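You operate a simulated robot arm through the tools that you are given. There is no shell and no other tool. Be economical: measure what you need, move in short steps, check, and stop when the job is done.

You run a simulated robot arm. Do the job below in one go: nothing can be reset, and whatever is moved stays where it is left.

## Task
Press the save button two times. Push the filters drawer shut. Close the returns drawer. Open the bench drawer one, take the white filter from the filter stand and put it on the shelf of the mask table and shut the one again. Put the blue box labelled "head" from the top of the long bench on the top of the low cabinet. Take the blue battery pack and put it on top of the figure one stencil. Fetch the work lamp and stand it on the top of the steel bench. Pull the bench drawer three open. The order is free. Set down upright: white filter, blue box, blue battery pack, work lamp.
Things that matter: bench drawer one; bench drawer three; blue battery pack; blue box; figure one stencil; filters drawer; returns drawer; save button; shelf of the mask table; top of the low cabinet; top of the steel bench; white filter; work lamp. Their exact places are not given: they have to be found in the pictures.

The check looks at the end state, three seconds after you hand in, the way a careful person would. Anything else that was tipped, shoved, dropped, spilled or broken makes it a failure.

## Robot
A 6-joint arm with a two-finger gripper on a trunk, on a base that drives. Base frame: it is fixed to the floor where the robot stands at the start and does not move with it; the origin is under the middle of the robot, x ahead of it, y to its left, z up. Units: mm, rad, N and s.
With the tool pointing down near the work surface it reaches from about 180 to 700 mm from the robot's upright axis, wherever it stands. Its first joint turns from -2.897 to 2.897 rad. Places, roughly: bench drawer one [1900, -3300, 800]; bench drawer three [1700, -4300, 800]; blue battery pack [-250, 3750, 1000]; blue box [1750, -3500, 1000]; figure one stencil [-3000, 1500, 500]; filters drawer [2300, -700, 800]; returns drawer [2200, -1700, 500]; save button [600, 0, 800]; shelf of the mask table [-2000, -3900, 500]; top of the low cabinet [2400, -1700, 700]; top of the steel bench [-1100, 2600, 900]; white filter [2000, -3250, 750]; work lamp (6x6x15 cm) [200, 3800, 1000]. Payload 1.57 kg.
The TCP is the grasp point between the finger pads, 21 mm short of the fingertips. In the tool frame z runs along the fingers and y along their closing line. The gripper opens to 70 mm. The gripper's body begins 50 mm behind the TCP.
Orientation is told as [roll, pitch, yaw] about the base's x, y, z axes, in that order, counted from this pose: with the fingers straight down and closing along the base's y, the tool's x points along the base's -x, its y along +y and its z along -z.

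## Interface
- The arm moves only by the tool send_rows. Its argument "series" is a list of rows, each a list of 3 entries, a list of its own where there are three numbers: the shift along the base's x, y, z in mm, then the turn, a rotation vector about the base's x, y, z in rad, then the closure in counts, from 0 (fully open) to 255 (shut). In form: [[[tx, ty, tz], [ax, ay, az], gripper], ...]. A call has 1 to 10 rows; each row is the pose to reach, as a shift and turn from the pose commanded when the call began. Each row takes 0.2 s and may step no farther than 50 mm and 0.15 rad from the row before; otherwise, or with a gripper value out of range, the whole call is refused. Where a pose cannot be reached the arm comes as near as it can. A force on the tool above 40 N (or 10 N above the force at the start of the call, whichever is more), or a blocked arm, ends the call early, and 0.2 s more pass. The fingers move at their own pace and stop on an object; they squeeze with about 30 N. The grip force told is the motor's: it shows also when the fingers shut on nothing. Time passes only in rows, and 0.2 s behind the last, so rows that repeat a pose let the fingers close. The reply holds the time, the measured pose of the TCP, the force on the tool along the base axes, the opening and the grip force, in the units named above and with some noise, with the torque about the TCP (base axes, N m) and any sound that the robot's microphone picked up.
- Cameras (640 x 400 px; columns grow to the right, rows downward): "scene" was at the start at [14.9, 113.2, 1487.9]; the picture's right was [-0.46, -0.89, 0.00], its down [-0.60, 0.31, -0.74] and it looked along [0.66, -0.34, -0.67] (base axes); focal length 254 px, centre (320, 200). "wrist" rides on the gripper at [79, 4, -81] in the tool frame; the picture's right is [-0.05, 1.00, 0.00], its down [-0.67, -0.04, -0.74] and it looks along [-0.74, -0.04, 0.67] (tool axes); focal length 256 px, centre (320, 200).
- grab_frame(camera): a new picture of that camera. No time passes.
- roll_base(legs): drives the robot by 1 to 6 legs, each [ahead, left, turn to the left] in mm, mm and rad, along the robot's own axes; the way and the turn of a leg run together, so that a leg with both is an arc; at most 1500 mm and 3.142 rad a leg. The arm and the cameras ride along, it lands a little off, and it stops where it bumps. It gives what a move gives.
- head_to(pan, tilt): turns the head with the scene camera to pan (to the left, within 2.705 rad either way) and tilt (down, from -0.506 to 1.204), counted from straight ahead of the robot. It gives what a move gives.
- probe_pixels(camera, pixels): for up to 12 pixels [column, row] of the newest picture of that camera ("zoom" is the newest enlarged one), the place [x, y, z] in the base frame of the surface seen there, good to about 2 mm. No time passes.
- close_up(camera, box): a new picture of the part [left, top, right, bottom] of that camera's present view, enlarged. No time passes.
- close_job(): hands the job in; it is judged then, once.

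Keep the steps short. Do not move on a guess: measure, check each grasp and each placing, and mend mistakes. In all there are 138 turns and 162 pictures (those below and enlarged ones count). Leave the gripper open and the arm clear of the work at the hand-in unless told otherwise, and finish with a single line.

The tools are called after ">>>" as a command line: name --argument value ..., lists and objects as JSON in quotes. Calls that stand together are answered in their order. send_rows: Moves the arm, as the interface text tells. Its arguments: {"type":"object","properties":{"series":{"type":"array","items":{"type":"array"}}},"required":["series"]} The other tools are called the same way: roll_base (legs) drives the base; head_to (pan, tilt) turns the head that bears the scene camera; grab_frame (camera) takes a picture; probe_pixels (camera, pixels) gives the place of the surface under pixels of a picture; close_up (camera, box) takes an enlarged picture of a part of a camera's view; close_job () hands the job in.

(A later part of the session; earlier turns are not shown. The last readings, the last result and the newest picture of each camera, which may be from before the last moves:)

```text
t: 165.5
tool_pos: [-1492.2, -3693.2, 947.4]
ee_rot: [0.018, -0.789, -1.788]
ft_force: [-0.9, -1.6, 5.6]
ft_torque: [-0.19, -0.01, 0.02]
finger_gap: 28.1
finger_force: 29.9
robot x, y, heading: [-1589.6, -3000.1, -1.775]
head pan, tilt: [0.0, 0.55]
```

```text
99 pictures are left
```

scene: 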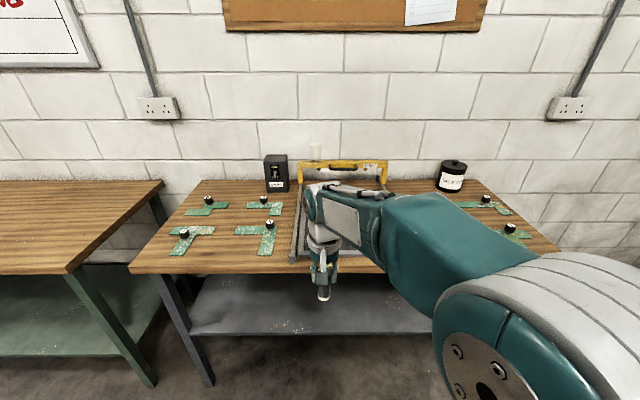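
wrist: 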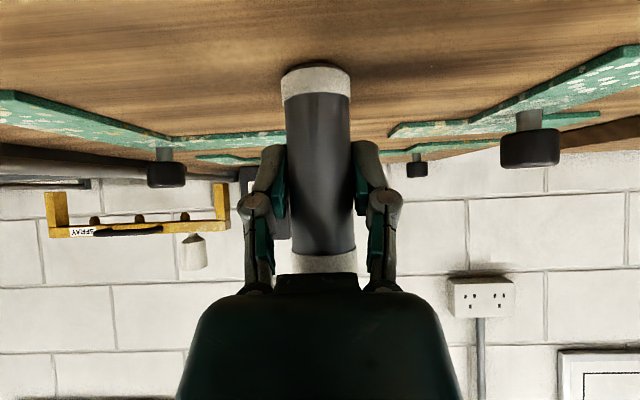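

Gripped firmly upright. I lift 60 mm and back the base out 260 mm.

>>> send_rows --series '[[[0, 0, 8], [0, 0, 0], 255], [[0, 0, 25], [0, 0, 0], 255], [[0, 0, 45], [0, 0, 0], 255], [[0, 0, 60], [0, 0, 0], 255]]'

>>> roll_base --legs '[[-260, 0, 0]]'

>>> send_rows --series '[[[0, 0, -45], [0, 0, 0], 255], [[0, 0, -90], [0, 0, 0], 255], [[0, 0, -135], [0, 0, 0], 255], [[0, 0, -180], [0, 0, 0], 255], [[0, 0, -225], [0, 0, 0], 255], [[0, 0, -270], [0, 0, 0], 255], [[0, 0, -315], [0, 0, 0], 255], [[0, 0, -360], [0, 0, 0], 255], [[0, 0, -405], [0, 0, 0], 255], [[0, 0, -445], [0, 0, 0], 255]]'

>>> grab_frame --camera "scene"

```text
t: 166.5
tool_pos: [-1492.1, -3692.6, 1004.9]
ee_rot: [0.017, -0.787, -1.789]
ft_force: [0.4, -0.1, -0.7]
ft_torque: [-0.01, 0.02, -0.01]
finger_gap: 28.2
finger_force: 30.4
robot x, y, heading: [-1586.8, -2995.5, -1.775]
head pan, tilt: [0.0, 0.55]
```

```text
t: 168.3
tool_pos: [-1440.8, -3440.0, 1005.8]
ee_rot: [0.017, -0.785, -1.79]
ft_force: [0.1, -0.2, -0.5]
ft_torque: [-0.01, -0.03, 0.01]
finger_gap: 27.9
finger_force: 30.1
robot x, y, heading: [-1533.4, -2747.4, -1.775]
head pan, tilt: [0.0, 0.55]
```

```text
t: 170.5
tool_pos: [-1440.7, -3442.2, 561.3]
ee_rot: [0.019, -0.789, -1.793]
ft_force: [0.2, 0.1, 0.1]
ft_torque: [0.04, 0.03, -0.02]
finger_gap: 28.1
finger_force: 30.3
robot x, y, heading: [-1535.8, -2747.7, -1.775]
head pan, tilt: [0.0, 0.55]
```

```text
98 pictures are left
```

scene: 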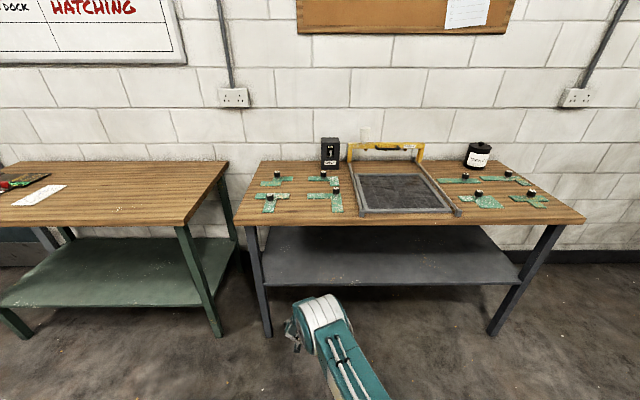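

A clear view of the shelf. I probe its front edge, the leg and underside of the top.

>>> probe_pixels --camera "scene" --pixels '[[275, 278], [320, 280], [320, 284], [380, 280], [320, 260], [262, 290], [320, 228], [380, 225], [270, 228]]'

>>> grab_frame --camera "wrist"

```text
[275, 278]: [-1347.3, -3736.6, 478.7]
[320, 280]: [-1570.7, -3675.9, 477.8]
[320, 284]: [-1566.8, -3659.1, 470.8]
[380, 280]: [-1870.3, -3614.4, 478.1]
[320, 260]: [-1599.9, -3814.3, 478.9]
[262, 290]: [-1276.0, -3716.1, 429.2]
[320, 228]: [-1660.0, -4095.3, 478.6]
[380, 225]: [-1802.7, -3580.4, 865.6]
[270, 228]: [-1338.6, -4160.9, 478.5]
```

```text
97 pictures are left
```

wrist: 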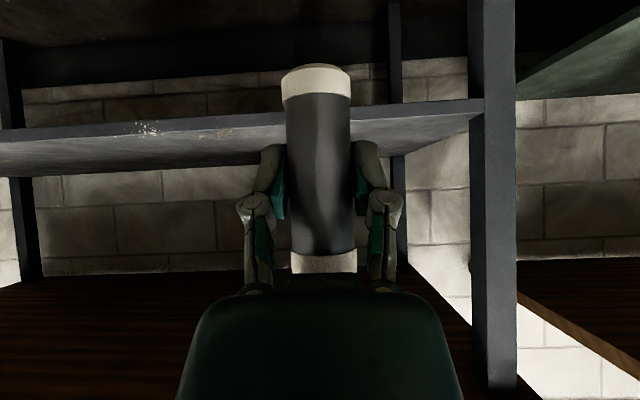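

I strafe 31 mm right and drive 285 mm ahead, carrying the filter 33 mm above shelf level.

>>> roll_base --legs '[[0, -31, 0], [285, 0, 0]]'

>>> grab_frame --camera "wrist"

>>> grab_frame --camera "scene"

```text
t: 172.9
tool_pos: [-1531.1, -3715.0, 560.4]
ee_rot: [0.016, -0.788, -1.796]
ft_force: [0.2, -0.6, -1.2]
ft_torque: [-0.01, -0.03, 0.0]
finger_gap: 28.2
finger_force: 29.4
robot x, y, heading: [-1620.2, -3015.5, -1.78]
head pan, tilt: [0.0, 0.55]
```

```text
96 pictures are left
```

wrist: 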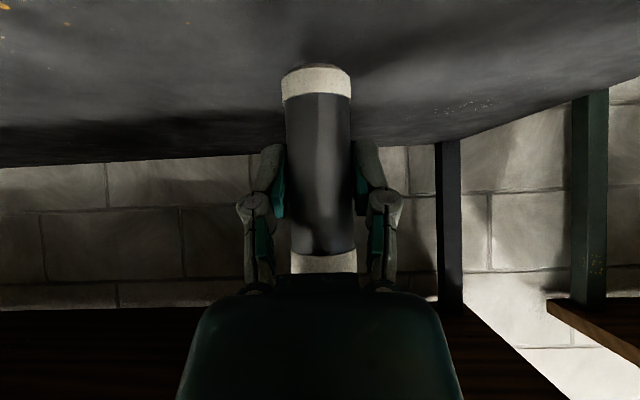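

```text
95 pictures are left
```

scene: 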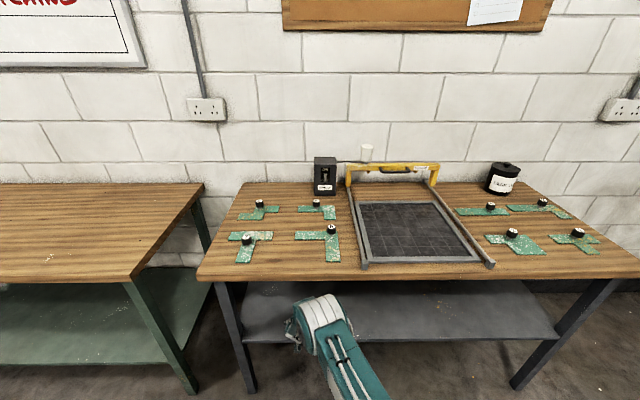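

The filter stands 47 mm inside the shelf edge; I take it 25 mm farther in and lower to contact (about 33 mm).

>>> send_rows --series '[[[-5, -24, 0], [0, 0, 0], 255], [[-5, -24, -15], [0, 0, 0], 255], [[-5, -24, -26], [0, 0, 0], 255], [[-5, -24, -30], [0, 0, 0], 255], [[-5, -24, -32], [0, 0, 0], 255], [[-5, -24, -33.5], [0, 0, 0], 255], [[-5, -24, -34.5], [0, 0, 0], 255]]'

>>> grab_frame --camera "wrist"

```text
t: 174.5
tool_pos: [-1538.7, -3739.4, 528.4]
ee_rot: [0.018, -0.789, -1.798]
ft_force: [0.8, 0.3, -1.1]
ft_torque: [-0.01, 0.01, 0.0]
finger_gap: 27.9
finger_force: 29.8
robot x, y, heading: [-1620.1, -3016.8, -1.78]
head pan, tilt: [0.0, 0.55]
```

```text
94 pictures are left
```

wrist: 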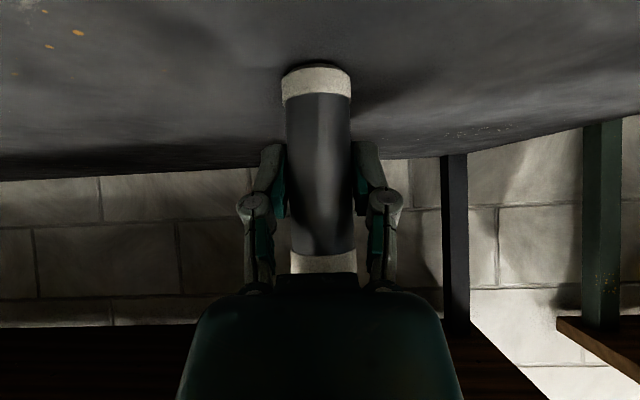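

No contact yet at z=528; I go on by 1 mm steps.

>>> send_rows --series '[[[0, 0, -1], [0, 0, 0], 255], [[0, 0, -2], [0, 0, 0], 255], [[0, 0, -2.7], [0, 0, 0], 255]]'

```text
t: 175.3
tool_pos: [-1538.3, -3739.2, 527.3]
ee_rot: [0.02, -0.792, -1.799]
ft_force: [-1.9, 1.7, 11.7]
ft_torque: [0.02, 0.15, -0.04]
finger_gap: 27.7
finger_force: 30.2
robot x, y, heading: [-1618.2, -3014.9, -1.776]
head pan, tilt: [0.0, 0.55]
```

The shelf carries it. I release and back out along the tool axis, then outwards.

>>> send_rows --series '[[[0, 0, 1], [0, 0, 0], 255], [[0, 0, 1], [0, 0, 0], 100], [[0, 0, 1], [0, 0, 0], 0], [[0, 0, 1], [0, 0, 0], 0], [[3, 14, 15], [0, 0, 0], 0], [[8, 38, 40], [0, 0, 0], 0], [[14, 69, 60], [0, 0, 0], 0], [[23, 113, 65], [0, 0, 0], 0]]'

>>> grab_frame --camera "wrist"

```text
t: 177.1
tool_pos: [-1514.0, -3626.4, 589.6]
ee_rot: [0.021, -0.791, -1.8]
ft_force: [1.3, 1.0, -0.7]
ft_torque: [0.02, -0.01, 0.01]
finger_gap: 70.2
finger_force: 0.2
robot x, y, heading: [-1623.5, -3017.5, -1.784]
head pan, tilt: [0.0, 0.55]
```

```text
93 pictures are left
```

wrist: 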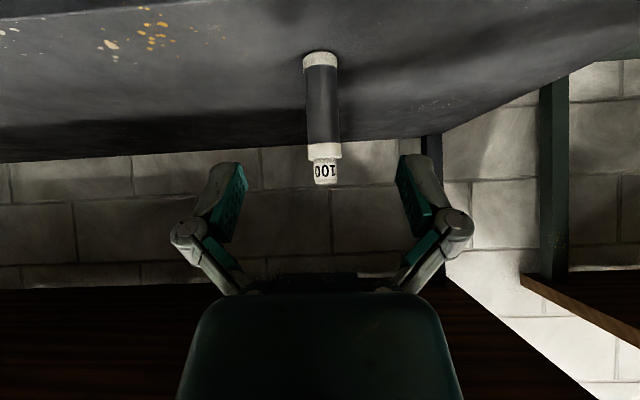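

The white filter stands upright on the shelf. I back out, raise the arm upright, and drive back to drawer one.

>>> roll_base --legs '[[-350, 0, 0]]'

>>> send_rows --series '[[[0, 0, 48], [0, 0, 0], 0], [[0, 0, 96], [0, 0, 0], 0], [[0, 0, 144], [0, 0, 0], 0], [[0, 0, 192], [0.1, -0.02, 0], 0], [[5, 10, 240], [0.21, -0.042, 0], 0], [[10, 35, 285], [0.32, -0.065, 0], 0], [[15, 65, 330], [0.43, -0.087, 0], 0], [[20, 95, 375], [0.54, -0.109, 0], 0], [[25, 125, 420], [0.65, -0.131, 0], 0], [[30, 155, 460], [0.769, -0.155, 0], 0]]'

>>> grab_frame --camera "scene"

>>> roll_base --legs '[[0, 0, 1.585], [1500, 0, 0], [800, 0, 0]]'

>>> head_to --pan 0.0 --tilt 0.6

>>> grab_frame --camera "scene"

```text
t: 179.4
tool_pos: [-1442.4, -3283.3, 589.7]
ee_rot: [0.021, -0.789, -1.804]
ft_force: [0.7, 0.4, -0.2]
ft_torque: [0.03, 0.02, 0.01]
finger_gap: 69.9
finger_force: 0.0
robot x, y, heading: [-1546.6, -2674.2, -1.784]
head pan, tilt: [0.0, 0.55]
```

```text
refused: row 6 steps farther than a row can; nothing moved
```

```text
92 pictures are left
```

scene: 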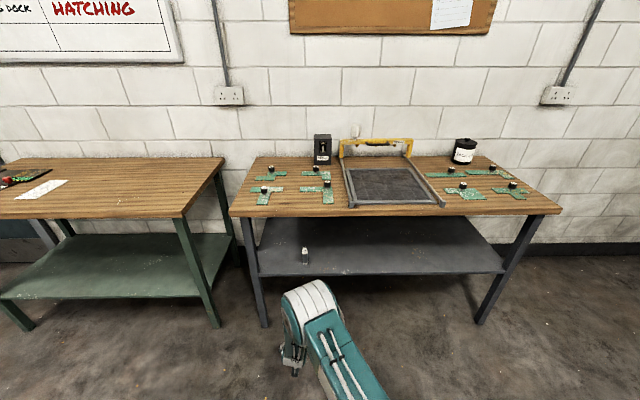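

```text
t: 194.5
tool_pos: [1285.4, -3007.8, 590.1]
ee_rot: [0.021, -0.79, -0.237]
ft_force: [0.1, -0.3, 0.5]
ft_torque: [0.01, 0.0, 0.0]
finger_gap: 69.9
finger_force: 0.0
robot x, y, heading: [672.9, -3110.0, -0.211]
head pan, tilt: [0.0, 0.55]
```

```text
t: 195.1
tool_pos: [1283.6, -3009.2, 592.4]
ee_rot: [0.022, -0.791, -0.236]
ft_force: [0.6, 0.7, -1.4]
ft_torque: [-0.01, 0.01, -0.03]
finger_gap: 69.9
finger_force: 0.0
robot x, y, heading: [677.7, -3114.2, -0.219]
head pan, tilt: [0.0, 0.6]
```

```text
91 pictures are left
```

scene: 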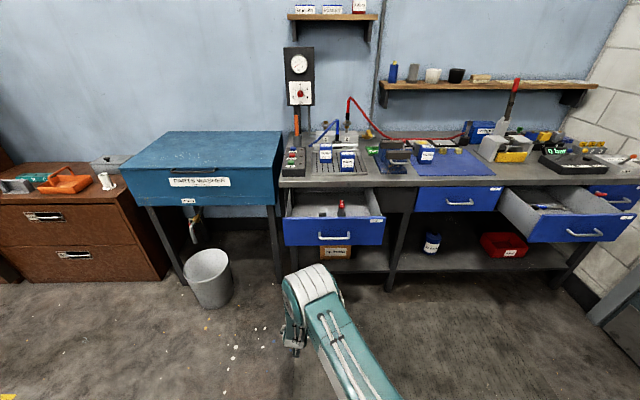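

The raise was refused, but the drive was safe and the filter stands fine. The tool is still tilted 45°, which suits pushing. I probe drawer 1's front.

>>> probe_pixels --camera "scene" --pixels '[[368, 230], [300, 235], [335, 237], [378, 225], [375, 240], [335, 212], [320, 225]]'

```text
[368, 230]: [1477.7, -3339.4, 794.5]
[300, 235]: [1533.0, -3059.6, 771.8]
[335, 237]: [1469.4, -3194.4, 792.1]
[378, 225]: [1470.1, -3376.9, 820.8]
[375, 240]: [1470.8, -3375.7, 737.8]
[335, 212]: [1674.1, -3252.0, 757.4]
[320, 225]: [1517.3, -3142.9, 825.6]
```

I raise the tool to z≈815 with fingers shut and move the base right 257 and ahead 225 mm, just short of the drawer front right of the handle.

>>> send_rows --series '[[[0, 0, 45], [0, 0, 0], 255], [[0, 0, 90], [0, 0, 0], 255], [[0, 0, 135], [0, 0, 0], 255], [[0, 0, 180], [0, 0, 0], 255], [[0, 0, 223], [0, 0, 0], 255], [[0, 0, 223], [0, 0, 0], 255]]'

>>> roll_base --legs '[[0, -255, 0], [0, 0, 0.02], [200, 0, 0]]'

>>> grab_frame --camera "scene"

```text
t: 196.5
tool_pos: [1282.5, -3008.7, 813.2]
ee_rot: [0.023, -0.79, -0.237]
ft_force: [-0.4, 0.2, 0.1]
ft_torque: [0.02, 0.04, -0.02]
finger_gap: 0.0
finger_force: 27.9
robot x, y, heading: [678.1, -3114.8, -0.214]
head pan, tilt: [0.0, 0.6]
```

```text
t: 199.9
tool_pos: [1420.1, -3286.8, 812.9]
ee_rot: [0.023, -0.791, -0.225]
ft_force: [0.2, -0.7, 0.1]
ft_torque: [0.02, 0.03, -0.03]
finger_gap: 0.0
finger_force: 28.1
robot x, y, heading: [813.9, -3392.4, -0.208]
head pan, tilt: [0.0, 0.6]
```

```text
90 pictures are left
```

scene: 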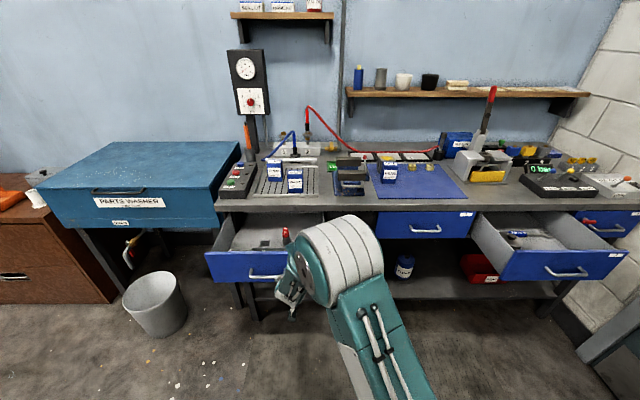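

About 50 mm to contact. I push with the arm.

>>> send_rows --series '[[[24.5, -4.9, 0], [0, 0, 0], 255], [[39, -7.8, 0], [0, 0, 0], 255], [[47, -9.4, 0], [0, 0, 0], 255], [[54, -10.8, 0], [0, 0, 0], 255], [[62, -12.4, 0], [0, 0, 0], 255], [[72, -14.4, 0], [0, 0, 0], 255], [[84, -16.8, 0], [0, 0, 0], 255], [[96, -19.2, 0], [0, 0, 0], 255], [[108, -21.6, 0], [0, 0, 0], 255], [[118, -23.6, 0], [0, 0, 0], 255]]'

>>> send_rows --series '[[[8, -1.6, 0], [0, 0, 0], 255], [[18, -3.6, 0], [0, 0, 0], 255], [[30, -6, 0], [0, 0, 0], 255], [[42, -8.4, 0], [0, 0, 0], 255], [[54, -10.8, 0], [0, 0, 0], 255], [[66, -13.2, 0], [0, 0, 0], 255], [[78, -15.6, 0], [0, 0, 0], 255], [[88, -17.6, 0], [0, 0, 0], 255], [[96, -19.2, 0], [0, 0, 0], 255]]'

>>> grab_frame --camera "scene"

```text
t: 202.1
tool_pos: [1538.1, -3310.5, 814.3]
ee_rot: [0.026, -0.792, -0.229]
ft_force: [-1.0, 0.6, 0.6]
ft_torque: [0.02, 0.02, -0.02]
finger_gap: 0.0
finger_force: 28.4
robot x, y, heading: [816.2, -3398.9, -0.204]
head pan, tilt: [0.0, 0.6]
```

```text
t: 204.1
tool_pos: [1634.6, -3331.7, 815.2]
ee_rot: [0.026, -0.789, -0.226]
ft_force: [-1.7, 0.8, -1.8]
ft_torque: [-0.01, 0.03, 0.02]
finger_gap: 0.2
finger_force: 28.1
robot x, y, heading: [816.0, -3397.7, -0.21]
head pan, tilt: [0.0, 0.6]
```

```text
89 pictures are left
```

scene: 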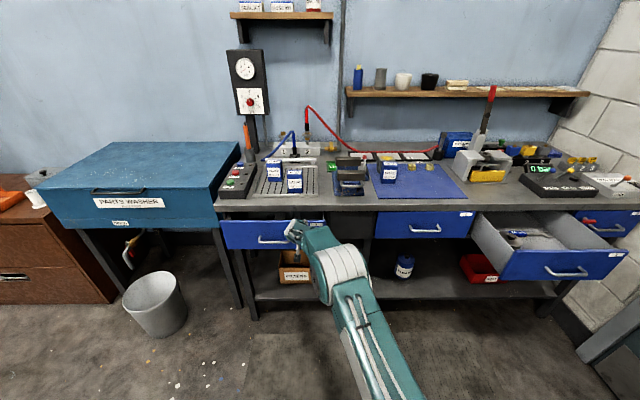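

About 65 mm remain and the arm is near full reach; I let the base drive 60 mm ahead.

>>> roll_base --legs '[[50, 0, 0]]'

>>> send_rows --series '[[[4, -0.8, 0], [0, 0, 0], 255], [[8, -1.6, 0], [0, 0, 0], 255], [[12, -2.4, 0], [0, 0, 0], 255], [[16, -3.2, 0], [0, 0, 0], 255], [[20, -4, 0], [0, 0, 0], 255], [[24, -4.8, 0], [0, 0, 0], 255]]'

>>> grab_frame --camera "scene"

```text
t: 205.0
tool_pos: [1683.6, -3342.4, 815.6]
ee_rot: [0.025, -0.791, -0.23]
ft_force: [-0.5, -0.3, -0.3]
ft_torque: [0.02, -0.02, 0.01]
finger_gap: 0.0
finger_force: 28.2
robot x, y, heading: [864.9, -3409.6, -0.209]
head pan, tilt: [0.0, 0.6]
```

```text
t: 206.0
tool_pos: [1695.3, -3344.6, 816.1]
ee_rot: [0.025, -0.786, -0.229]
ft_force: [-20.5, 0.3, 9.5]
ft_torque: [0.05, -0.04, 0.06]
finger_gap: 0.0
finger_force: 28.6
robot x, y, heading: [862.3, -3402.3, -0.204]
head pan, tilt: [0.0, 0.6]
stopped in row 4: the force on the tool passed its limit at 48 N (the readings are from after the stop); the commanded pose is now the measured one
```

```text
88 pictures are left
```

scene: 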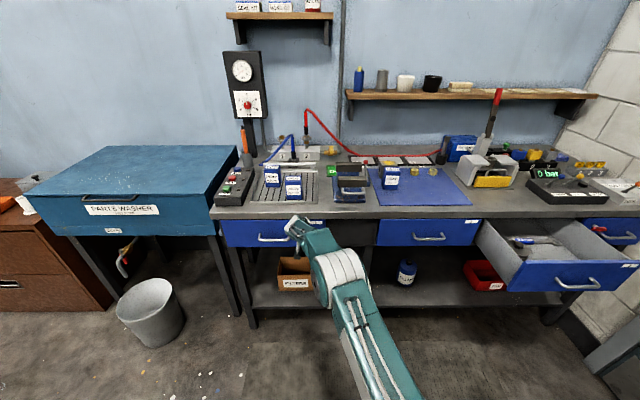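

The stop was felt at 48 N: drawer one is shut. I check with probes, retract and come upright over the bench front.

>>> probe_pixels --camera "scene" --pixels '[[235, 235], [285, 230], [385, 240], [390, 178], [391, 183], [391, 169], [300, 208], [420, 240]]'

>>> send_rows --series '[[[-40, 8, 0], [0, 0, 0], 255], [[-85, 17, 0], [0, 0, 0], 255], [[-125, 25, 20], [0.02, 0.097, 0], 255], [[-145, 29, 60], [0.039, 0.194, 0], 255], [[-165, 33, 105], [0.058, 0.29, 0], 255], [[-180, 36, 150], [0.078, 0.388, 0], 200], [[-195, 39, 195], [0.097, 0.484, 0], 100], [[-205, 41, 240], [0.116, 0.58, 0], 0], [[-215, 43, 280], [0.136, 0.678, 0], 0], [[-215, 43, 290], [0.155, 0.775, 0], 0]]'

>>> grab_frame --camera "wrist"

```text
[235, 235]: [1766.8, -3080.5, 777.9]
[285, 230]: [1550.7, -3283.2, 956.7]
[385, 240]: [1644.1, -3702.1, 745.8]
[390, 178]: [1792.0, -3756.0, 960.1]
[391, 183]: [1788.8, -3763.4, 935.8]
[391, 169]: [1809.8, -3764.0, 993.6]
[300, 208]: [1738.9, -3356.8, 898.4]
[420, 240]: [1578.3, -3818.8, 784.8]
```

```text
t: 208.2
tool_pos: [1481.0, -3301.7, 1105.3]
ee_rot: [0.002, 0.005, -0.218]
ft_force: [0.4, -0.4, 0.2]
ft_torque: [0.02, 0.02, 0.01]
finger_gap: 69.8
finger_force: 0.0
robot x, y, heading: [863.0, -3404.6, -0.206]
head pan, tilt: [0.0, 0.6]
```

```text
87 pictures are left
```

wrist: 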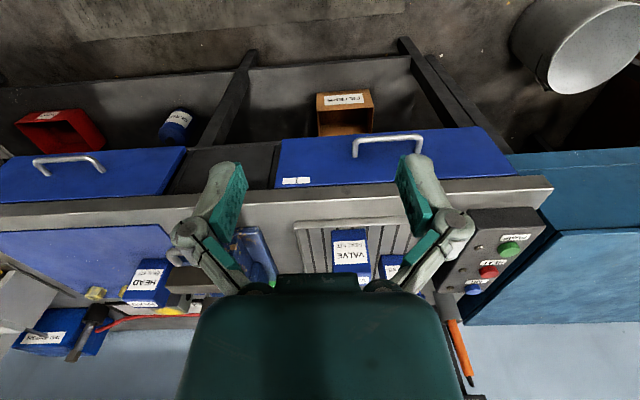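

Drawer one is flush with drawer two. Now the HEAD box near (1810,-3764): I centre the arm and drive ahead 329, right 171 mm, staying left of the open drawer three.

>>> send_rows --series '[[[-30, -40, 0], [0, 0, 0], 0], [[-60, -80, 0], [0, 0, 0], 0], [[-90, -115, 0], [0, 0, 0], 0], [[-100, -150, 0], [0, 0, 0], 0]]'

>>> roll_base --legs '[[0, -171, 0], [320, 0, 0]]'

>>> grab_frame --camera "wrist"

>>> grab_frame --camera "scene"

```text
t: 209.2
tool_pos: [1380.7, -3448.6, 1106.4]
ee_rot: [0.002, 0.003, -0.221]
ft_force: [0.2, 0.1, -0.1]
ft_torque: [0.0, 0.0, 0.0]
finger_gap: 70.2
finger_force: 0.0
robot x, y, heading: [860.7, -3405.6, -0.205]
head pan, tilt: [0.0, 0.6]
```

```text
t: 212.4
tool_pos: [1663.2, -3685.7, 1107.2]
ee_rot: [0.004, 0.004, -0.218]
ft_force: [-0.3, -0.3, 0.2]
ft_torque: [-0.01, -0.01, 0.0]
finger_gap: 70.0
finger_force: 0.0
robot x, y, heading: [1147.8, -3644.6, -0.215]
head pan, tilt: [0.0, 0.6]
```

```text
86 pictures are left
```

wrist: 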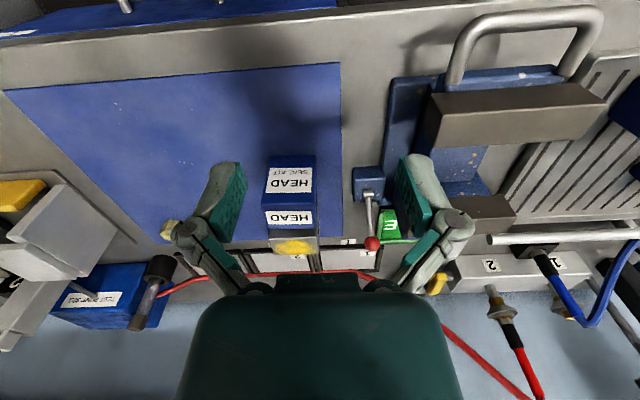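

```text
85 pictures are left
```

scene: 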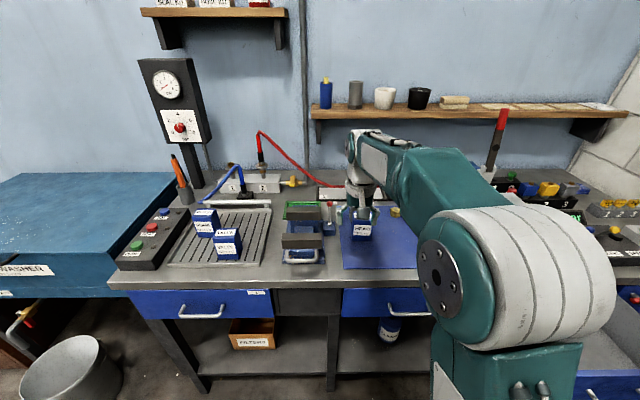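

I enlarge the HEAD box in the wrist view and probe its corners.

>>> close_up --camera "wrist" --box '[230, 140, 350, 260]'

>>> probe_pixels --camera "wrist" --pixels '[[290, 217], [268, 207], [312, 207], [268, 228], [312, 228], [290, 200], [290, 160], [272, 180], [310, 180], [290, 247], [350, 185], [240, 200]]'

```text
3.33 times, centred on (290, 200) of wrist
```

zoom: 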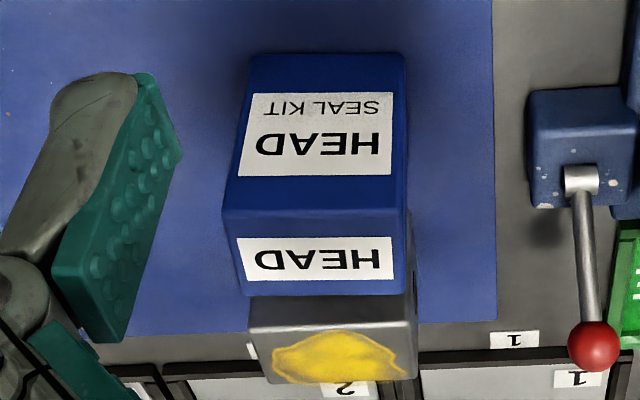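

```text
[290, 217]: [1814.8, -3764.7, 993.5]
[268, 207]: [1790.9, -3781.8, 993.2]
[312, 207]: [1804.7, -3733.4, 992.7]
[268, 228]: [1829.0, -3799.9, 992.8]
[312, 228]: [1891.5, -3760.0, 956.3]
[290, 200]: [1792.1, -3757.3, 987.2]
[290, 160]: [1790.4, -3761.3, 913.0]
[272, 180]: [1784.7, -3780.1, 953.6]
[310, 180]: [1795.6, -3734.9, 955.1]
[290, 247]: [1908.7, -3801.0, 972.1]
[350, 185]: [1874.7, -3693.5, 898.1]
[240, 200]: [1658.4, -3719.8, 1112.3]
```

I measure the box's width exactly at its top edges.

>>> probe_pixels --camera "zoom" --pixels '[[227, 200], [404, 200], [227, 222], [405, 222], [247, 290], [401, 290], [225, 210], [406, 210], [320, 290], [320, 215], [410, 320], [300, 305]]'

```text
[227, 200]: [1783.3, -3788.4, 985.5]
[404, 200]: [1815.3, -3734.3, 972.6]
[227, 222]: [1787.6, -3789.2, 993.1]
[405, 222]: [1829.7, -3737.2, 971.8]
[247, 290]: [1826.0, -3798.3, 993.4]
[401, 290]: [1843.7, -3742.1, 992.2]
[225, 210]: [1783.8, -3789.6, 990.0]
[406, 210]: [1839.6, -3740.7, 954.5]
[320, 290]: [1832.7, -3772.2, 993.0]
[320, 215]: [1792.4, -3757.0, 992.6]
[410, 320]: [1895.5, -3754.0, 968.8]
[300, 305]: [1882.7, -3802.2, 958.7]
```

Box: about 60 × 42 × 94 mm, centre (1814.5,-3765.5), top z 993, yaw ≈-0.235. I move above it and down to z≈1030 with open fingers along its width.

>>> send_rows --series '[[[40, -21, 0], [0, 0, -0.008], 0], [[80, -42, 0], [0, 0, -0.016], 0], [[120, -63, 0], [-0.002, -0.002, -0.018], 0], [[151.5, -79.8, 0], [-0.003, -0.003, -0.018], 0], [[151.5, -79.8, -40], [-0.003, -0.003, -0.018], 0], [[151.5, -79.8, -70], [-0.003, -0.003, -0.018], 0], [[151.5, -79.8, -70], [-0.003, -0.003, -0.018], 0]]'

>>> grab_frame --camera "wrist"

```text
t: 214.0
tool_pos: [1816.0, -3763.8, 1037.0]
ee_rot: [0.001, -0.001, -0.239]
ft_force: [0.3, -0.3, 0.2]
ft_torque: [-0.03, -0.04, 0.01]
finger_gap: 70.1
finger_force: 0.2
robot x, y, heading: [1145.7, -3642.1, -0.203]
head pan, tilt: [0.0, 0.6]
```

```text
83 pictures are left
```

wrist: 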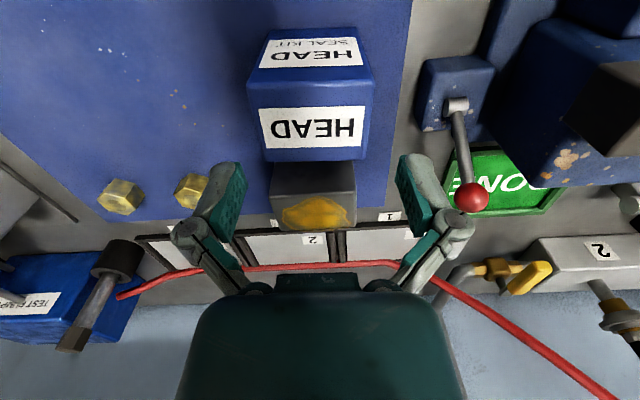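

I probe the top corners from here for the final centring.

>>> probe_pixels --camera "wrist" --pixels '[[251, 92], [371, 84], [272, 157], [360, 157], [312, 124], [312, 95], [312, 157]]'

```text
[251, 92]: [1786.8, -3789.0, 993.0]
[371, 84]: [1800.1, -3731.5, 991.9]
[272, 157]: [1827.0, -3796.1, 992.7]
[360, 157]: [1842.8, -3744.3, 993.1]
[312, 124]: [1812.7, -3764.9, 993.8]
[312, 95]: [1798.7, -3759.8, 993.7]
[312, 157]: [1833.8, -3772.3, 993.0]
```

Centre (1814.2,-3765.2); a 2 mm correction, then down to z≈958 and close.

>>> send_rows --series '[[[-1.7, -1.5, -25], [0, 0, 0.008], 0], [[-1.7, -1.5, -50], [0, 0, 0.008], 0], [[-1.7, -1.5, -70], [0, 0, 0.008], 0], [[-1.7, -1.5, -79], [0, 0, 0.008], 0], [[-1.7, -1.5, -79], [0, 0, 0.008], 100], [[-1.7, -1.5, -79], [0, 0, 0.008], 255], [[-1.7, -1.5, -79], [0, 0, 0.008], 255]]'

>>> grab_frame --camera "wrist"

```text
t: 215.6
tool_pos: [1813.2, -3766.6, 960.8]
ee_rot: [0.0, -0.008, -0.231]
ft_force: [6.6, 2.0, 37.8]
ft_torque: [0.14, -0.08, -0.06]
finger_gap: 64.6
finger_force: 29.9
robot x, y, heading: [1147.8, -3643.5, -0.21]
head pan, tilt: [0.0, 0.6]
```

```text
82 pictures are left
```

wrist: 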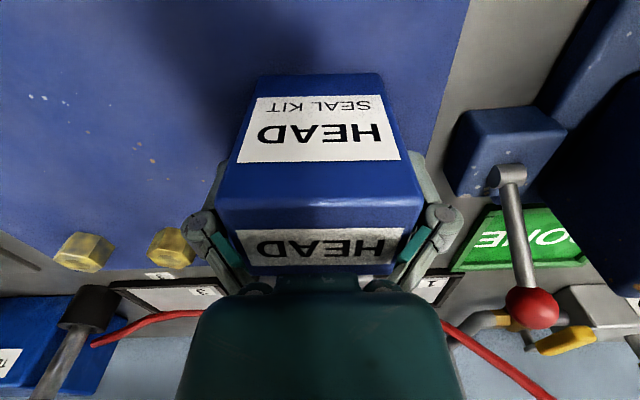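

Gripped at 64.6 mm, but there is 38 N upward force. I lift a little and read again.

>>> send_rows --series '[[[0, 0, 4], [0, 0, 0], 255], [[0, 0, 10], [0, 0, 0], 255], [[0, 0, 20], [0, 0, 0], 255]]'

>>> grab_frame --camera "wrist"

>>> grab_frame --camera "scene"

```text
t: 216.4
tool_pos: [1813.4, -3765.4, 975.0]
ee_rot: [-0.001, 0.004, -0.23]
ft_force: [-0.1, 0.2, -1.0]
ft_torque: [-0.01, -0.01, 0.01]
finger_gap: 63.5
finger_force: 29.9
robot x, y, heading: [1148.5, -3641.6, -0.206]
head pan, tilt: [0.0, 0.6]
```

```text
81 pictures are left
```

wrist: 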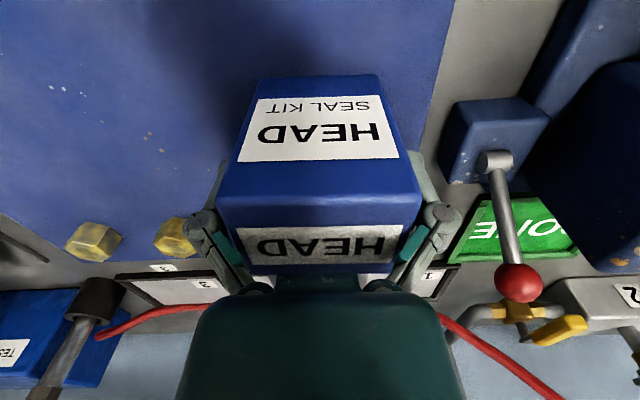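

```text
80 pictures are left
```

scene: 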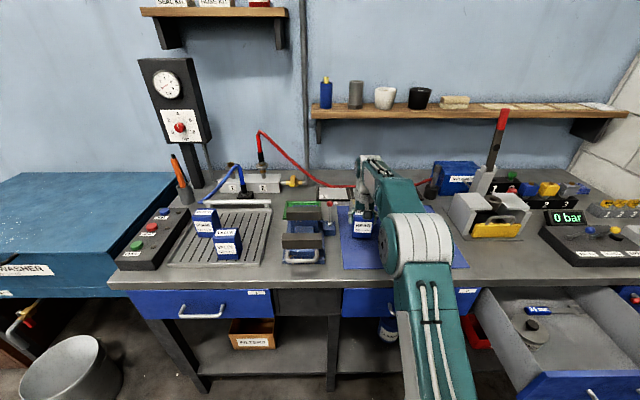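

The box is held and light. I lift it to z≈1105 and draw it back.

>>> send_rows --series '[[[0, 0, 40], [0, 0, 0], 255], [[0, 0, 85], [0, 0, 0], 255], [[0, 0, 130], [0, 0, 0], 255], [[-40, 8, 135], [0, 0, 0], 255], [[-85, 17, 135], [0, 0, 0], 255], [[-130, 26, 135], [0, 0, 0], 255], [[-175, 36, 135], [0, 0, 0], 255]]'

>>> close_up --camera "scene" --box '[300, 150, 460, 270]'

```text
t: 218.0
tool_pos: [1638.3, -3727.3, 1111.2]
ee_rot: [-0.001, -0.001, -0.231]
ft_force: [1.3, 0.4, -1.8]
ft_torque: [0.01, 0.05, 0.0]
finger_gap: 63.8
finger_force: 30.6
robot x, y, heading: [1146.5, -3641.7, -0.207]
head pan, tilt: [0.0, 0.6]
```

```text
3.33 times, centred on (380, 210) of scene
```

zoom: 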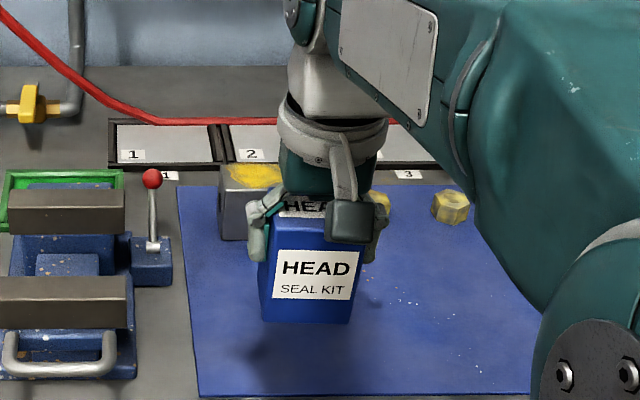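

>>> probe_pixels --camera "zoom" --pixels '[[305, 319], [305, 314], [305, 305], [320, 321], [240, 350]]'

>>> roll_base --legs '[[-280, 0, 0], [0, 1500, 0], [0, 680, 0]]'

>>> head_to --pan 0.05 --tilt 0.6

>>> grab_frame --camera "scene"

```text
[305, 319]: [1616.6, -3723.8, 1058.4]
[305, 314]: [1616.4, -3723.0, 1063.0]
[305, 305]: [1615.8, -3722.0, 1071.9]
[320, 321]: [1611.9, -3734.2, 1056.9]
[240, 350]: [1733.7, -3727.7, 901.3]
```

```text
t: 230.4
tool_pos: [1844.1, -1553.2, 1113.8]
ee_rot: [0.002, 0.0, -0.255]
ft_force: [0.0, 0.0, -1.4]
ft_torque: [-0.01, 0.03, 0.0]
finger_gap: 63.1
finger_force: 30.1
robot x, y, heading: [1349.8, -1455.2, -0.229]
head pan, tilt: [0.0, 0.6]
```

```text
t: 231.0
tool_pos: [1843.8, -1552.0, 1112.5]
ee_rot: [-0.002, -0.002, -0.253]
ft_force: [-0.3, -0.5, -2.2]
ft_torque: [0.0, -0.03, 0.03]
finger_gap: 63.5
finger_force: 29.4
robot x, y, heading: [1350.7, -1449.5, -0.23]
head pan, tilt: [0.051, 0.6]
```

```text
78 pictures are left
```

scene: 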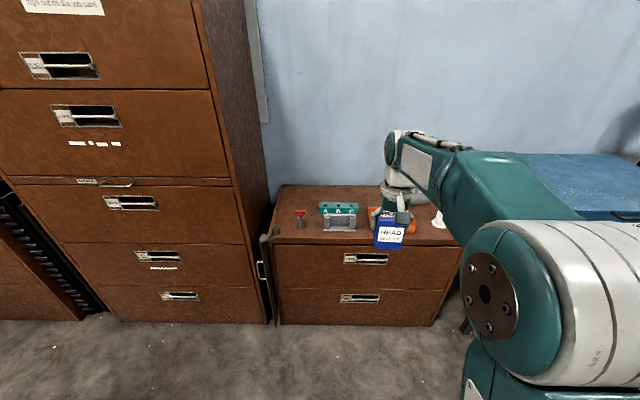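

I enlarge the cabinet top and look through the wrist camera for free space.

>>> close_up --camera "scene" --box '[255, 170, 475, 290]'

>>> grab_frame --camera "wrist"

```text
2.91 times, centred on (365, 230) of scene
```

zoom: 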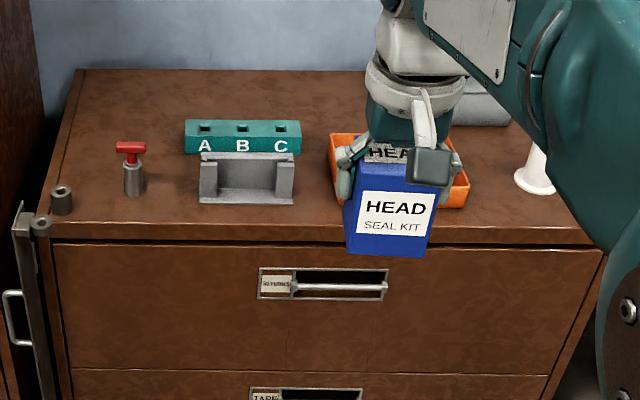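

```text
76 pictures are left
```

wrist: 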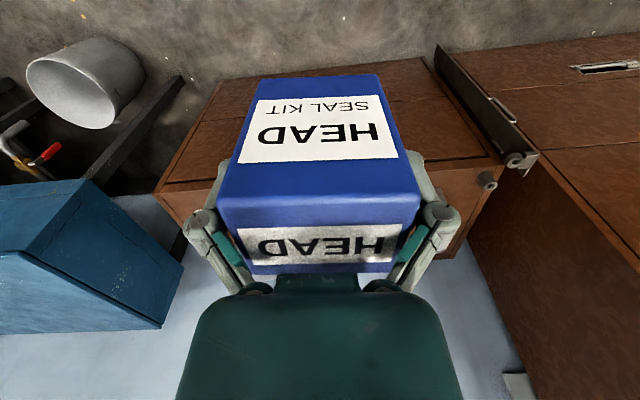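

Candidate free areas: back-left (130,95), back-middle (330,100), gap between grey block and basket (315,180). I probe surroundings.

>>> probe_pixels --camera "zoom" --pixels '[[90, 80], [130, 100], [130, 145], [133, 190], [190, 150], [205, 200], [295, 200], [295, 155], [300, 125], [335, 195], [315, 215], [335, 90]]'

```text
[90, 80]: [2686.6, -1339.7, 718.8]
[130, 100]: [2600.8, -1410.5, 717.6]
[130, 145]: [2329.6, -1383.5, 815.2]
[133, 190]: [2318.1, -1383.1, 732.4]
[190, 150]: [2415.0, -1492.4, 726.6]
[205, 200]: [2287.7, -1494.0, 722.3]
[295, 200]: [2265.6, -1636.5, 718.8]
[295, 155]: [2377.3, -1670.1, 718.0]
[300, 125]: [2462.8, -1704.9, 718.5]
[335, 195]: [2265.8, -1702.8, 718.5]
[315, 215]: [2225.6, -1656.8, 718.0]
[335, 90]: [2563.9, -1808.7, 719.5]
```

The back-left area around (2460,-1385) is free (about 190 mm wide). I turn slightly, shift left 285 and ahead 380 mm.

>>> roll_base --legs '[[0, 0, 0.03], [0, 285, 0], [380, 0, 0]]'

>>> grab_frame --camera "scene"

>>> grab_frame --camera "wrist"

```text
t: 235.3
tool_pos: [2268.1, -1339.4, 1112.9]
ee_rot: [-0.001, -0.001, -0.232]
ft_force: [0.1, -0.5, -1.1]
ft_torque: [0.0, 0.03, 0.0]
finger_gap: 63.5
finger_force: 29.7
robot x, y, heading: [1778.6, -1253.0, -0.21]
head pan, tilt: [0.051, 0.6]
```

```text
75 pictures are left
```

scene: 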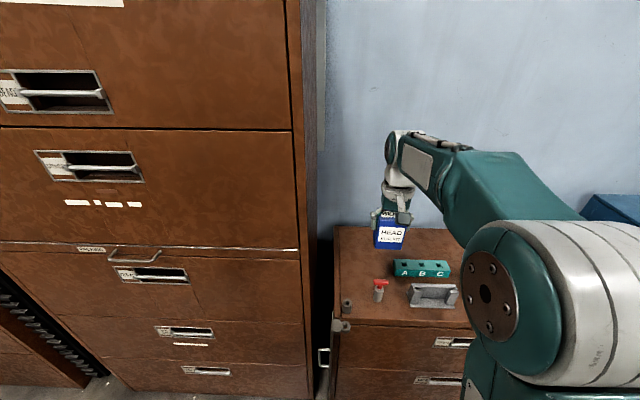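

```text
74 pictures are left
```

wrist: 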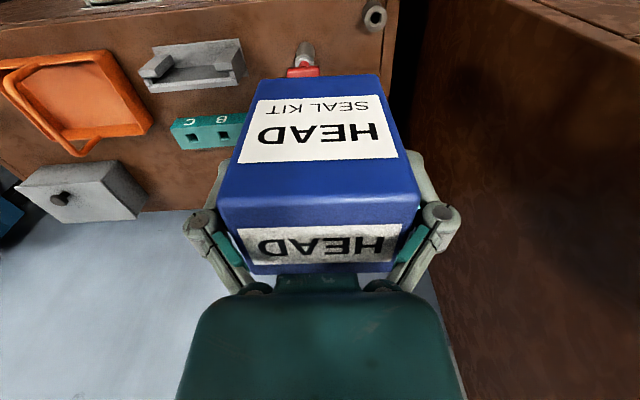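

I probe the free top around scene (355,255) and the neighbours there.

>>> probe_pixels --camera "scene" --pixels '[[340, 260], [365, 262], [345, 235], [395, 270], [400, 262], [380, 282], [380, 300], [365, 275], [313, 250]]'

```text
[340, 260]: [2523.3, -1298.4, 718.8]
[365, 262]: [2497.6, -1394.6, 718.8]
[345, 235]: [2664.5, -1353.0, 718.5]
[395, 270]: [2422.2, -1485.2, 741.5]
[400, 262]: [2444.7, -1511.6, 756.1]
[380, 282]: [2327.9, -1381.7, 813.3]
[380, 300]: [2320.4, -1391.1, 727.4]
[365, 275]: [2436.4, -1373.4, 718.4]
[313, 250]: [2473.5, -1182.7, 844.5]
```

Target for the box centre: (2445,-1382). I move over it at height and descend to z≈795.

>>> send_rows --series '[[[45, -10, 0], [0, 0, 0], 255], [[90, -21, 0], [0, 0, 0], 255], [[135, -32, 0], [0, 0, 0], 255], [[177, -42, 0], [0, 0, 0], 255], [[177, -42, -48], [0, 0, 0], 255], [[177, -42, -96], [0, 0, 0], 255], [[177, -42, -144], [0, 0, 0], 255], [[177, -42, -192], [0, 0, 0], 255], [[177, -42, -240], [0, 0, 0], 255], [[177, -42, -288], [0, 0, 0], 255]]'

>>> grab_frame --camera "scene"

```text
t: 237.5
tool_pos: [2447.5, -1379.8, 825.4]
ee_rot: [-0.001, -0.002, -0.232]
ft_force: [-0.7, 0.0, -0.4]
ft_torque: [0.03, 0.01, 0.0]
finger_gap: 63.2
finger_force: 30.2
robot x, y, heading: [1775.5, -1252.2, -0.209]
head pan, tilt: [0.051, 0.6]
```

```text
73 pictures are left
```

scene: 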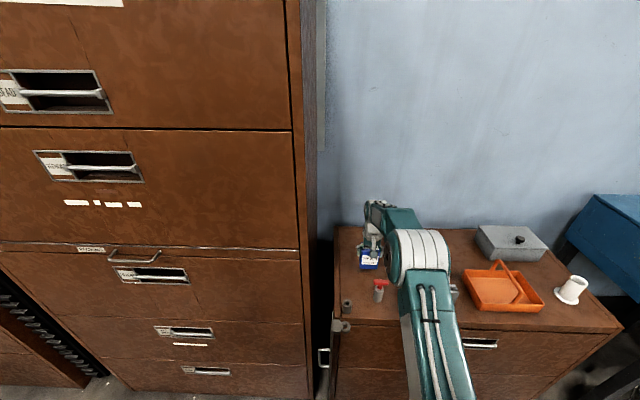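

Everything is clear of the neighbours. I lower on, slowly at the end.

>>> send_rows --series '[[[0, 0, -25], [0, 0, 0], 255], [[0, 0, -40], [0, 0, 0], 255], [[0, 0, -44], [0, 0, 0], 255], [[0, 0, -46], [0, 0, 0], 255], [[0, 0, -48], [0, 0, 0], 255]]'

```text
t: 238.7
tool_pos: [2446.4, -1380.8, 780.0]
ee_rot: [-0.001, -0.002, -0.232]
ft_force: [-4.9, 2.4, 15.6]
ft_torque: [0.22, 0.61, -0.02]
finger_gap: 63.5
finger_force: 30.0
robot x, y, heading: [1778.7, -1253.2, -0.208]
head pan, tilt: [0.051, 0.6]
```

The cabinet top carries it at z=780. I ease 1 mm, release and rise.

>>> send_rows --series '[[[0, 0, 0.8], [0, 0, 0], 255], [[0, 0, 0.8], [0, 0, 0], 150], [[0, 0, 0.8], [0, 0, 0], 0], [[0, 0, 0.8], [0, 0, 0], 0], [[0, 0, 25], [0, 0, 0], 0], [[0, 0, 60], [0, 0, 0], 0], [[0, 0, 105], [0, 0, 0], 0], [[0, 0, 150], [0, 0, 0], 0], [[0, 0, 195], [0, 0, 0], 0]]'

>>> grab_frame --camera "wrist"

>>> close_up --camera "scene" --box '[320, 200, 480, 320]'

```text
t: 240.7
tool_pos: [2442.7, -1380.6, 971.4]
ee_rot: [0.001, 0.002, -0.232]
ft_force: [-0.1, 0.1, -0.5]
ft_torque: [-0.03, 0.0, -0.01]
finger_gap: 70.1
finger_force: 0.0
robot x, y, heading: [1779.1, -1254.1, -0.209]
head pan, tilt: [0.051, 0.6]
```

```text
72 pictures are left
```

wrist: 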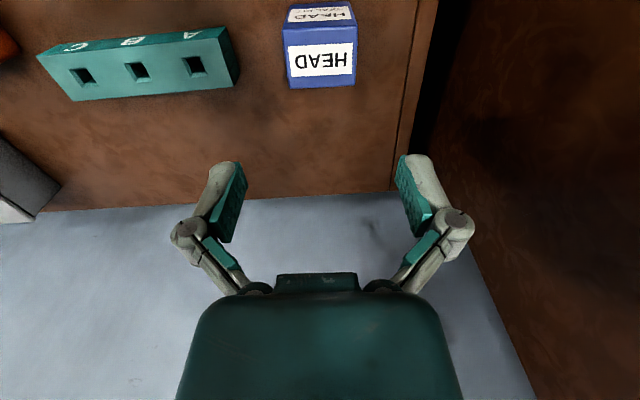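

```text
3.33 times, centred on (400, 260) of scene
```

zoom: 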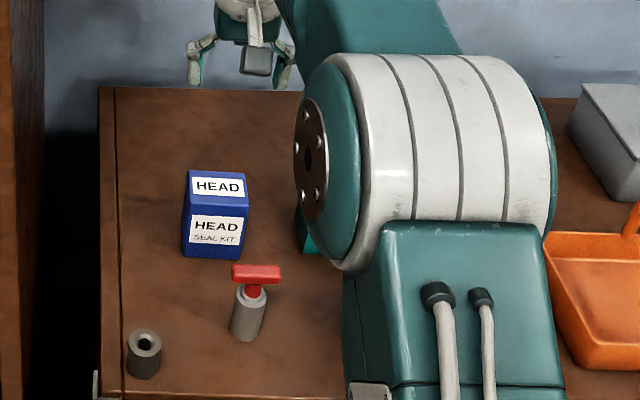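

The HEAD box stands upright on the low cabinet. I fold the arm and drive back west the way I came, then turn north.

>>> send_rows --series '[[[-40, 8, 40], [0, 0, 0], 0], [[-80, 16, 70], [0, 0, 0], 0], [[-125, 25, 90], [0, 0, 0], 0], [[-170, 34, 100], [0, 0, 0], 0], [[-215, 43, 105], [0, 0, 0], 0]]'

>>> roll_base --legs '[[-450, 0, 0], [0, -550, 0], [0, 0, 0.209], [-1500, 0, 0], [-470, 0, 0], [0, 0, 1.57]]'

>>> head_to --pan 0.0 --tilt 0.35

>>> grab_frame --camera "scene"

```text
refused: row 1 steps farther than a row can; nothing moved
```

```text
t: 260.1
tool_pos: [-733.5, -1048.1, 971.6]
ee_rot: [-0.001, 0.001, 1.547]
ft_force: [0.0, -0.7, 0.0]
ft_torque: [0.03, 0.04, 0.01]
finger_gap: 69.8
finger_force: 0.2
robot x, y, heading: [-721.8, -1723.3, 1.565]
head pan, tilt: [0.051, 0.6]
```

```text
t: 260.9
tool_pos: [-734.2, -1049.1, 972.6]
ee_rot: [0.002, -0.002, 1.546]
ft_force: [0.2, 0.0, -0.1]
ft_torque: [0.01, 0.04, 0.0]
finger_gap: 70.0
finger_force: 0.2
robot x, y, heading: [-720.5, -1726.9, 1.568]
head pan, tilt: [0.0, 0.351]
```

```text
70 pictures are left
```

scene: 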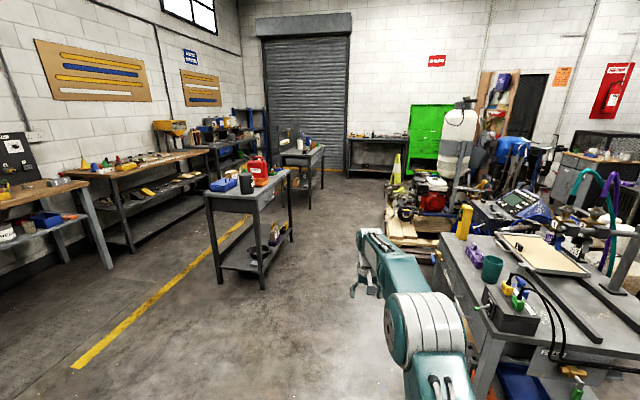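

The fold was refused (step too large) but the drive went cleanly at z 971. I now probe the corridor to the north.

>>> probe_pixels --camera "scene" --pixels '[[291, 238], [265, 288], [388, 235], [395, 250], [398, 190], [348, 175], [322, 155], [350, 138], [405, 140], [440, 235], [322, 190], [425, 260]]'

>>> close_up --camera "scene" --box '[230, 90, 450, 230]'

```text
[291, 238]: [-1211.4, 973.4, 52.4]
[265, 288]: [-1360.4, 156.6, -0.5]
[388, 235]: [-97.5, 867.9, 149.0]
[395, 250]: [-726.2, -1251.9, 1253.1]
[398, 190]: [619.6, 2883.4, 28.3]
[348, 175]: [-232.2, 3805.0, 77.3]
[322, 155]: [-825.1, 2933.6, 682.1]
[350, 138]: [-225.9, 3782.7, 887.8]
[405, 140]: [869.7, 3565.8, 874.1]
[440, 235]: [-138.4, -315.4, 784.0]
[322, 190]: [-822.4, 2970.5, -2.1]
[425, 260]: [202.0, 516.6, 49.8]
```

```text
2.86 times, centred on (340, 160) of scene
```

zoom: 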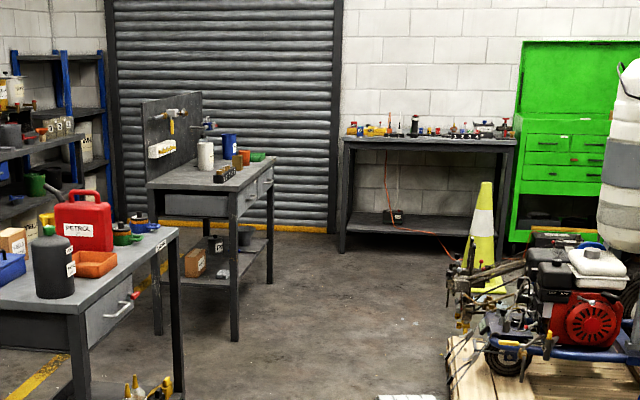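

The corridor between x=-1210 and x=-100 is free. I fold the arm, then drive north along x≈-600.

>>> send_rows --series '[[[0, -35, 25], [0, 0, 0], 0], [[0, -75, 45], [0, 0, 0], 0], [[0, -118, 65], [0, 0, 0], 0], [[0, -160, 85], [0, 0, 0], 0], [[0, -200, 105], [0, 0, 0], 0]]'

>>> roll_base --legs '[[1500, 0, 0], [1500, 0, 0], [700, 0, 0]]'

>>> grab_frame --camera "scene"

```text
t: 262.1
tool_pos: [-732.6, -1247.6, 1077.5]
ee_rot: [0.001, -0.001, 1.548]
ft_force: [0.1, 0.8, -0.2]
ft_torque: [0.02, 0.01, -0.02]
finger_gap: 70.1
finger_force: 0.0
robot x, y, heading: [-719.7, -1723.8, 1.569]
head pan, tilt: [0.0, 0.351]
```

```text
t: 280.0
tool_pos: [-682.8, 2445.8, 1076.2]
ee_rot: [0.0, -0.001, 1.531]
ft_force: [-0.1, 0.5, 0.0]
ft_torque: [0.02, -0.02, 0.02]
finger_gap: 70.0
finger_force: 0.0
robot x, y, heading: [-678.5, 1968.8, 1.554]
head pan, tilt: [0.0, 0.351]
```

```text
68 pictures are left
```

scene: 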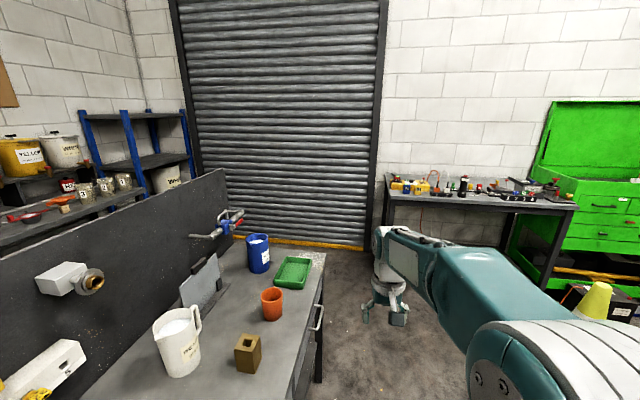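

I am beside the steel bench already. I probe its edge and free places on its top.

>>> probe_pixels --camera "scene" --pixels '[[320, 262], [290, 370], [280, 345], [240, 300], [225, 320], [295, 275], [248, 350], [272, 300], [182, 340], [120, 380], [265, 275], [215, 345]]'

>>> close_up --camera "scene" --box '[370, 150, 610, 240]'

```text
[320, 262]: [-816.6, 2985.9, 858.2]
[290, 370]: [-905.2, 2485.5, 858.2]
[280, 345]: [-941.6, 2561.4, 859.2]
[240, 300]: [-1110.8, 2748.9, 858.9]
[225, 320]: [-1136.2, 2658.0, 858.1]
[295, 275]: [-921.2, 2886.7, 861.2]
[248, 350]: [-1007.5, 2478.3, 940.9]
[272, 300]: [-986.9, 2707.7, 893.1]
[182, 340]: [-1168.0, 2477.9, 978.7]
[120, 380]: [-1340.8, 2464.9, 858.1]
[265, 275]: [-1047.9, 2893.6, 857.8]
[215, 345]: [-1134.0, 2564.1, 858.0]
```

```text
2.67 times, centred on (490, 195) of scene
```

zoom: 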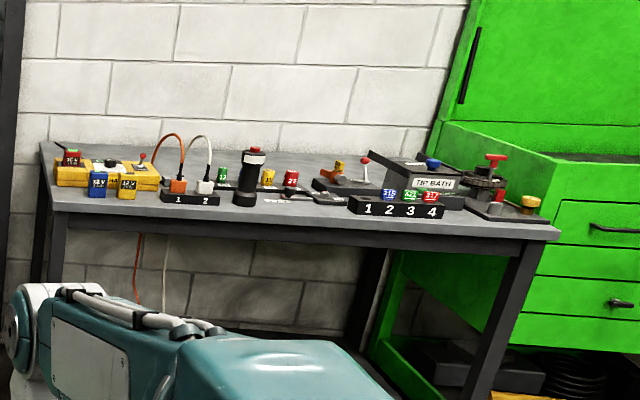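

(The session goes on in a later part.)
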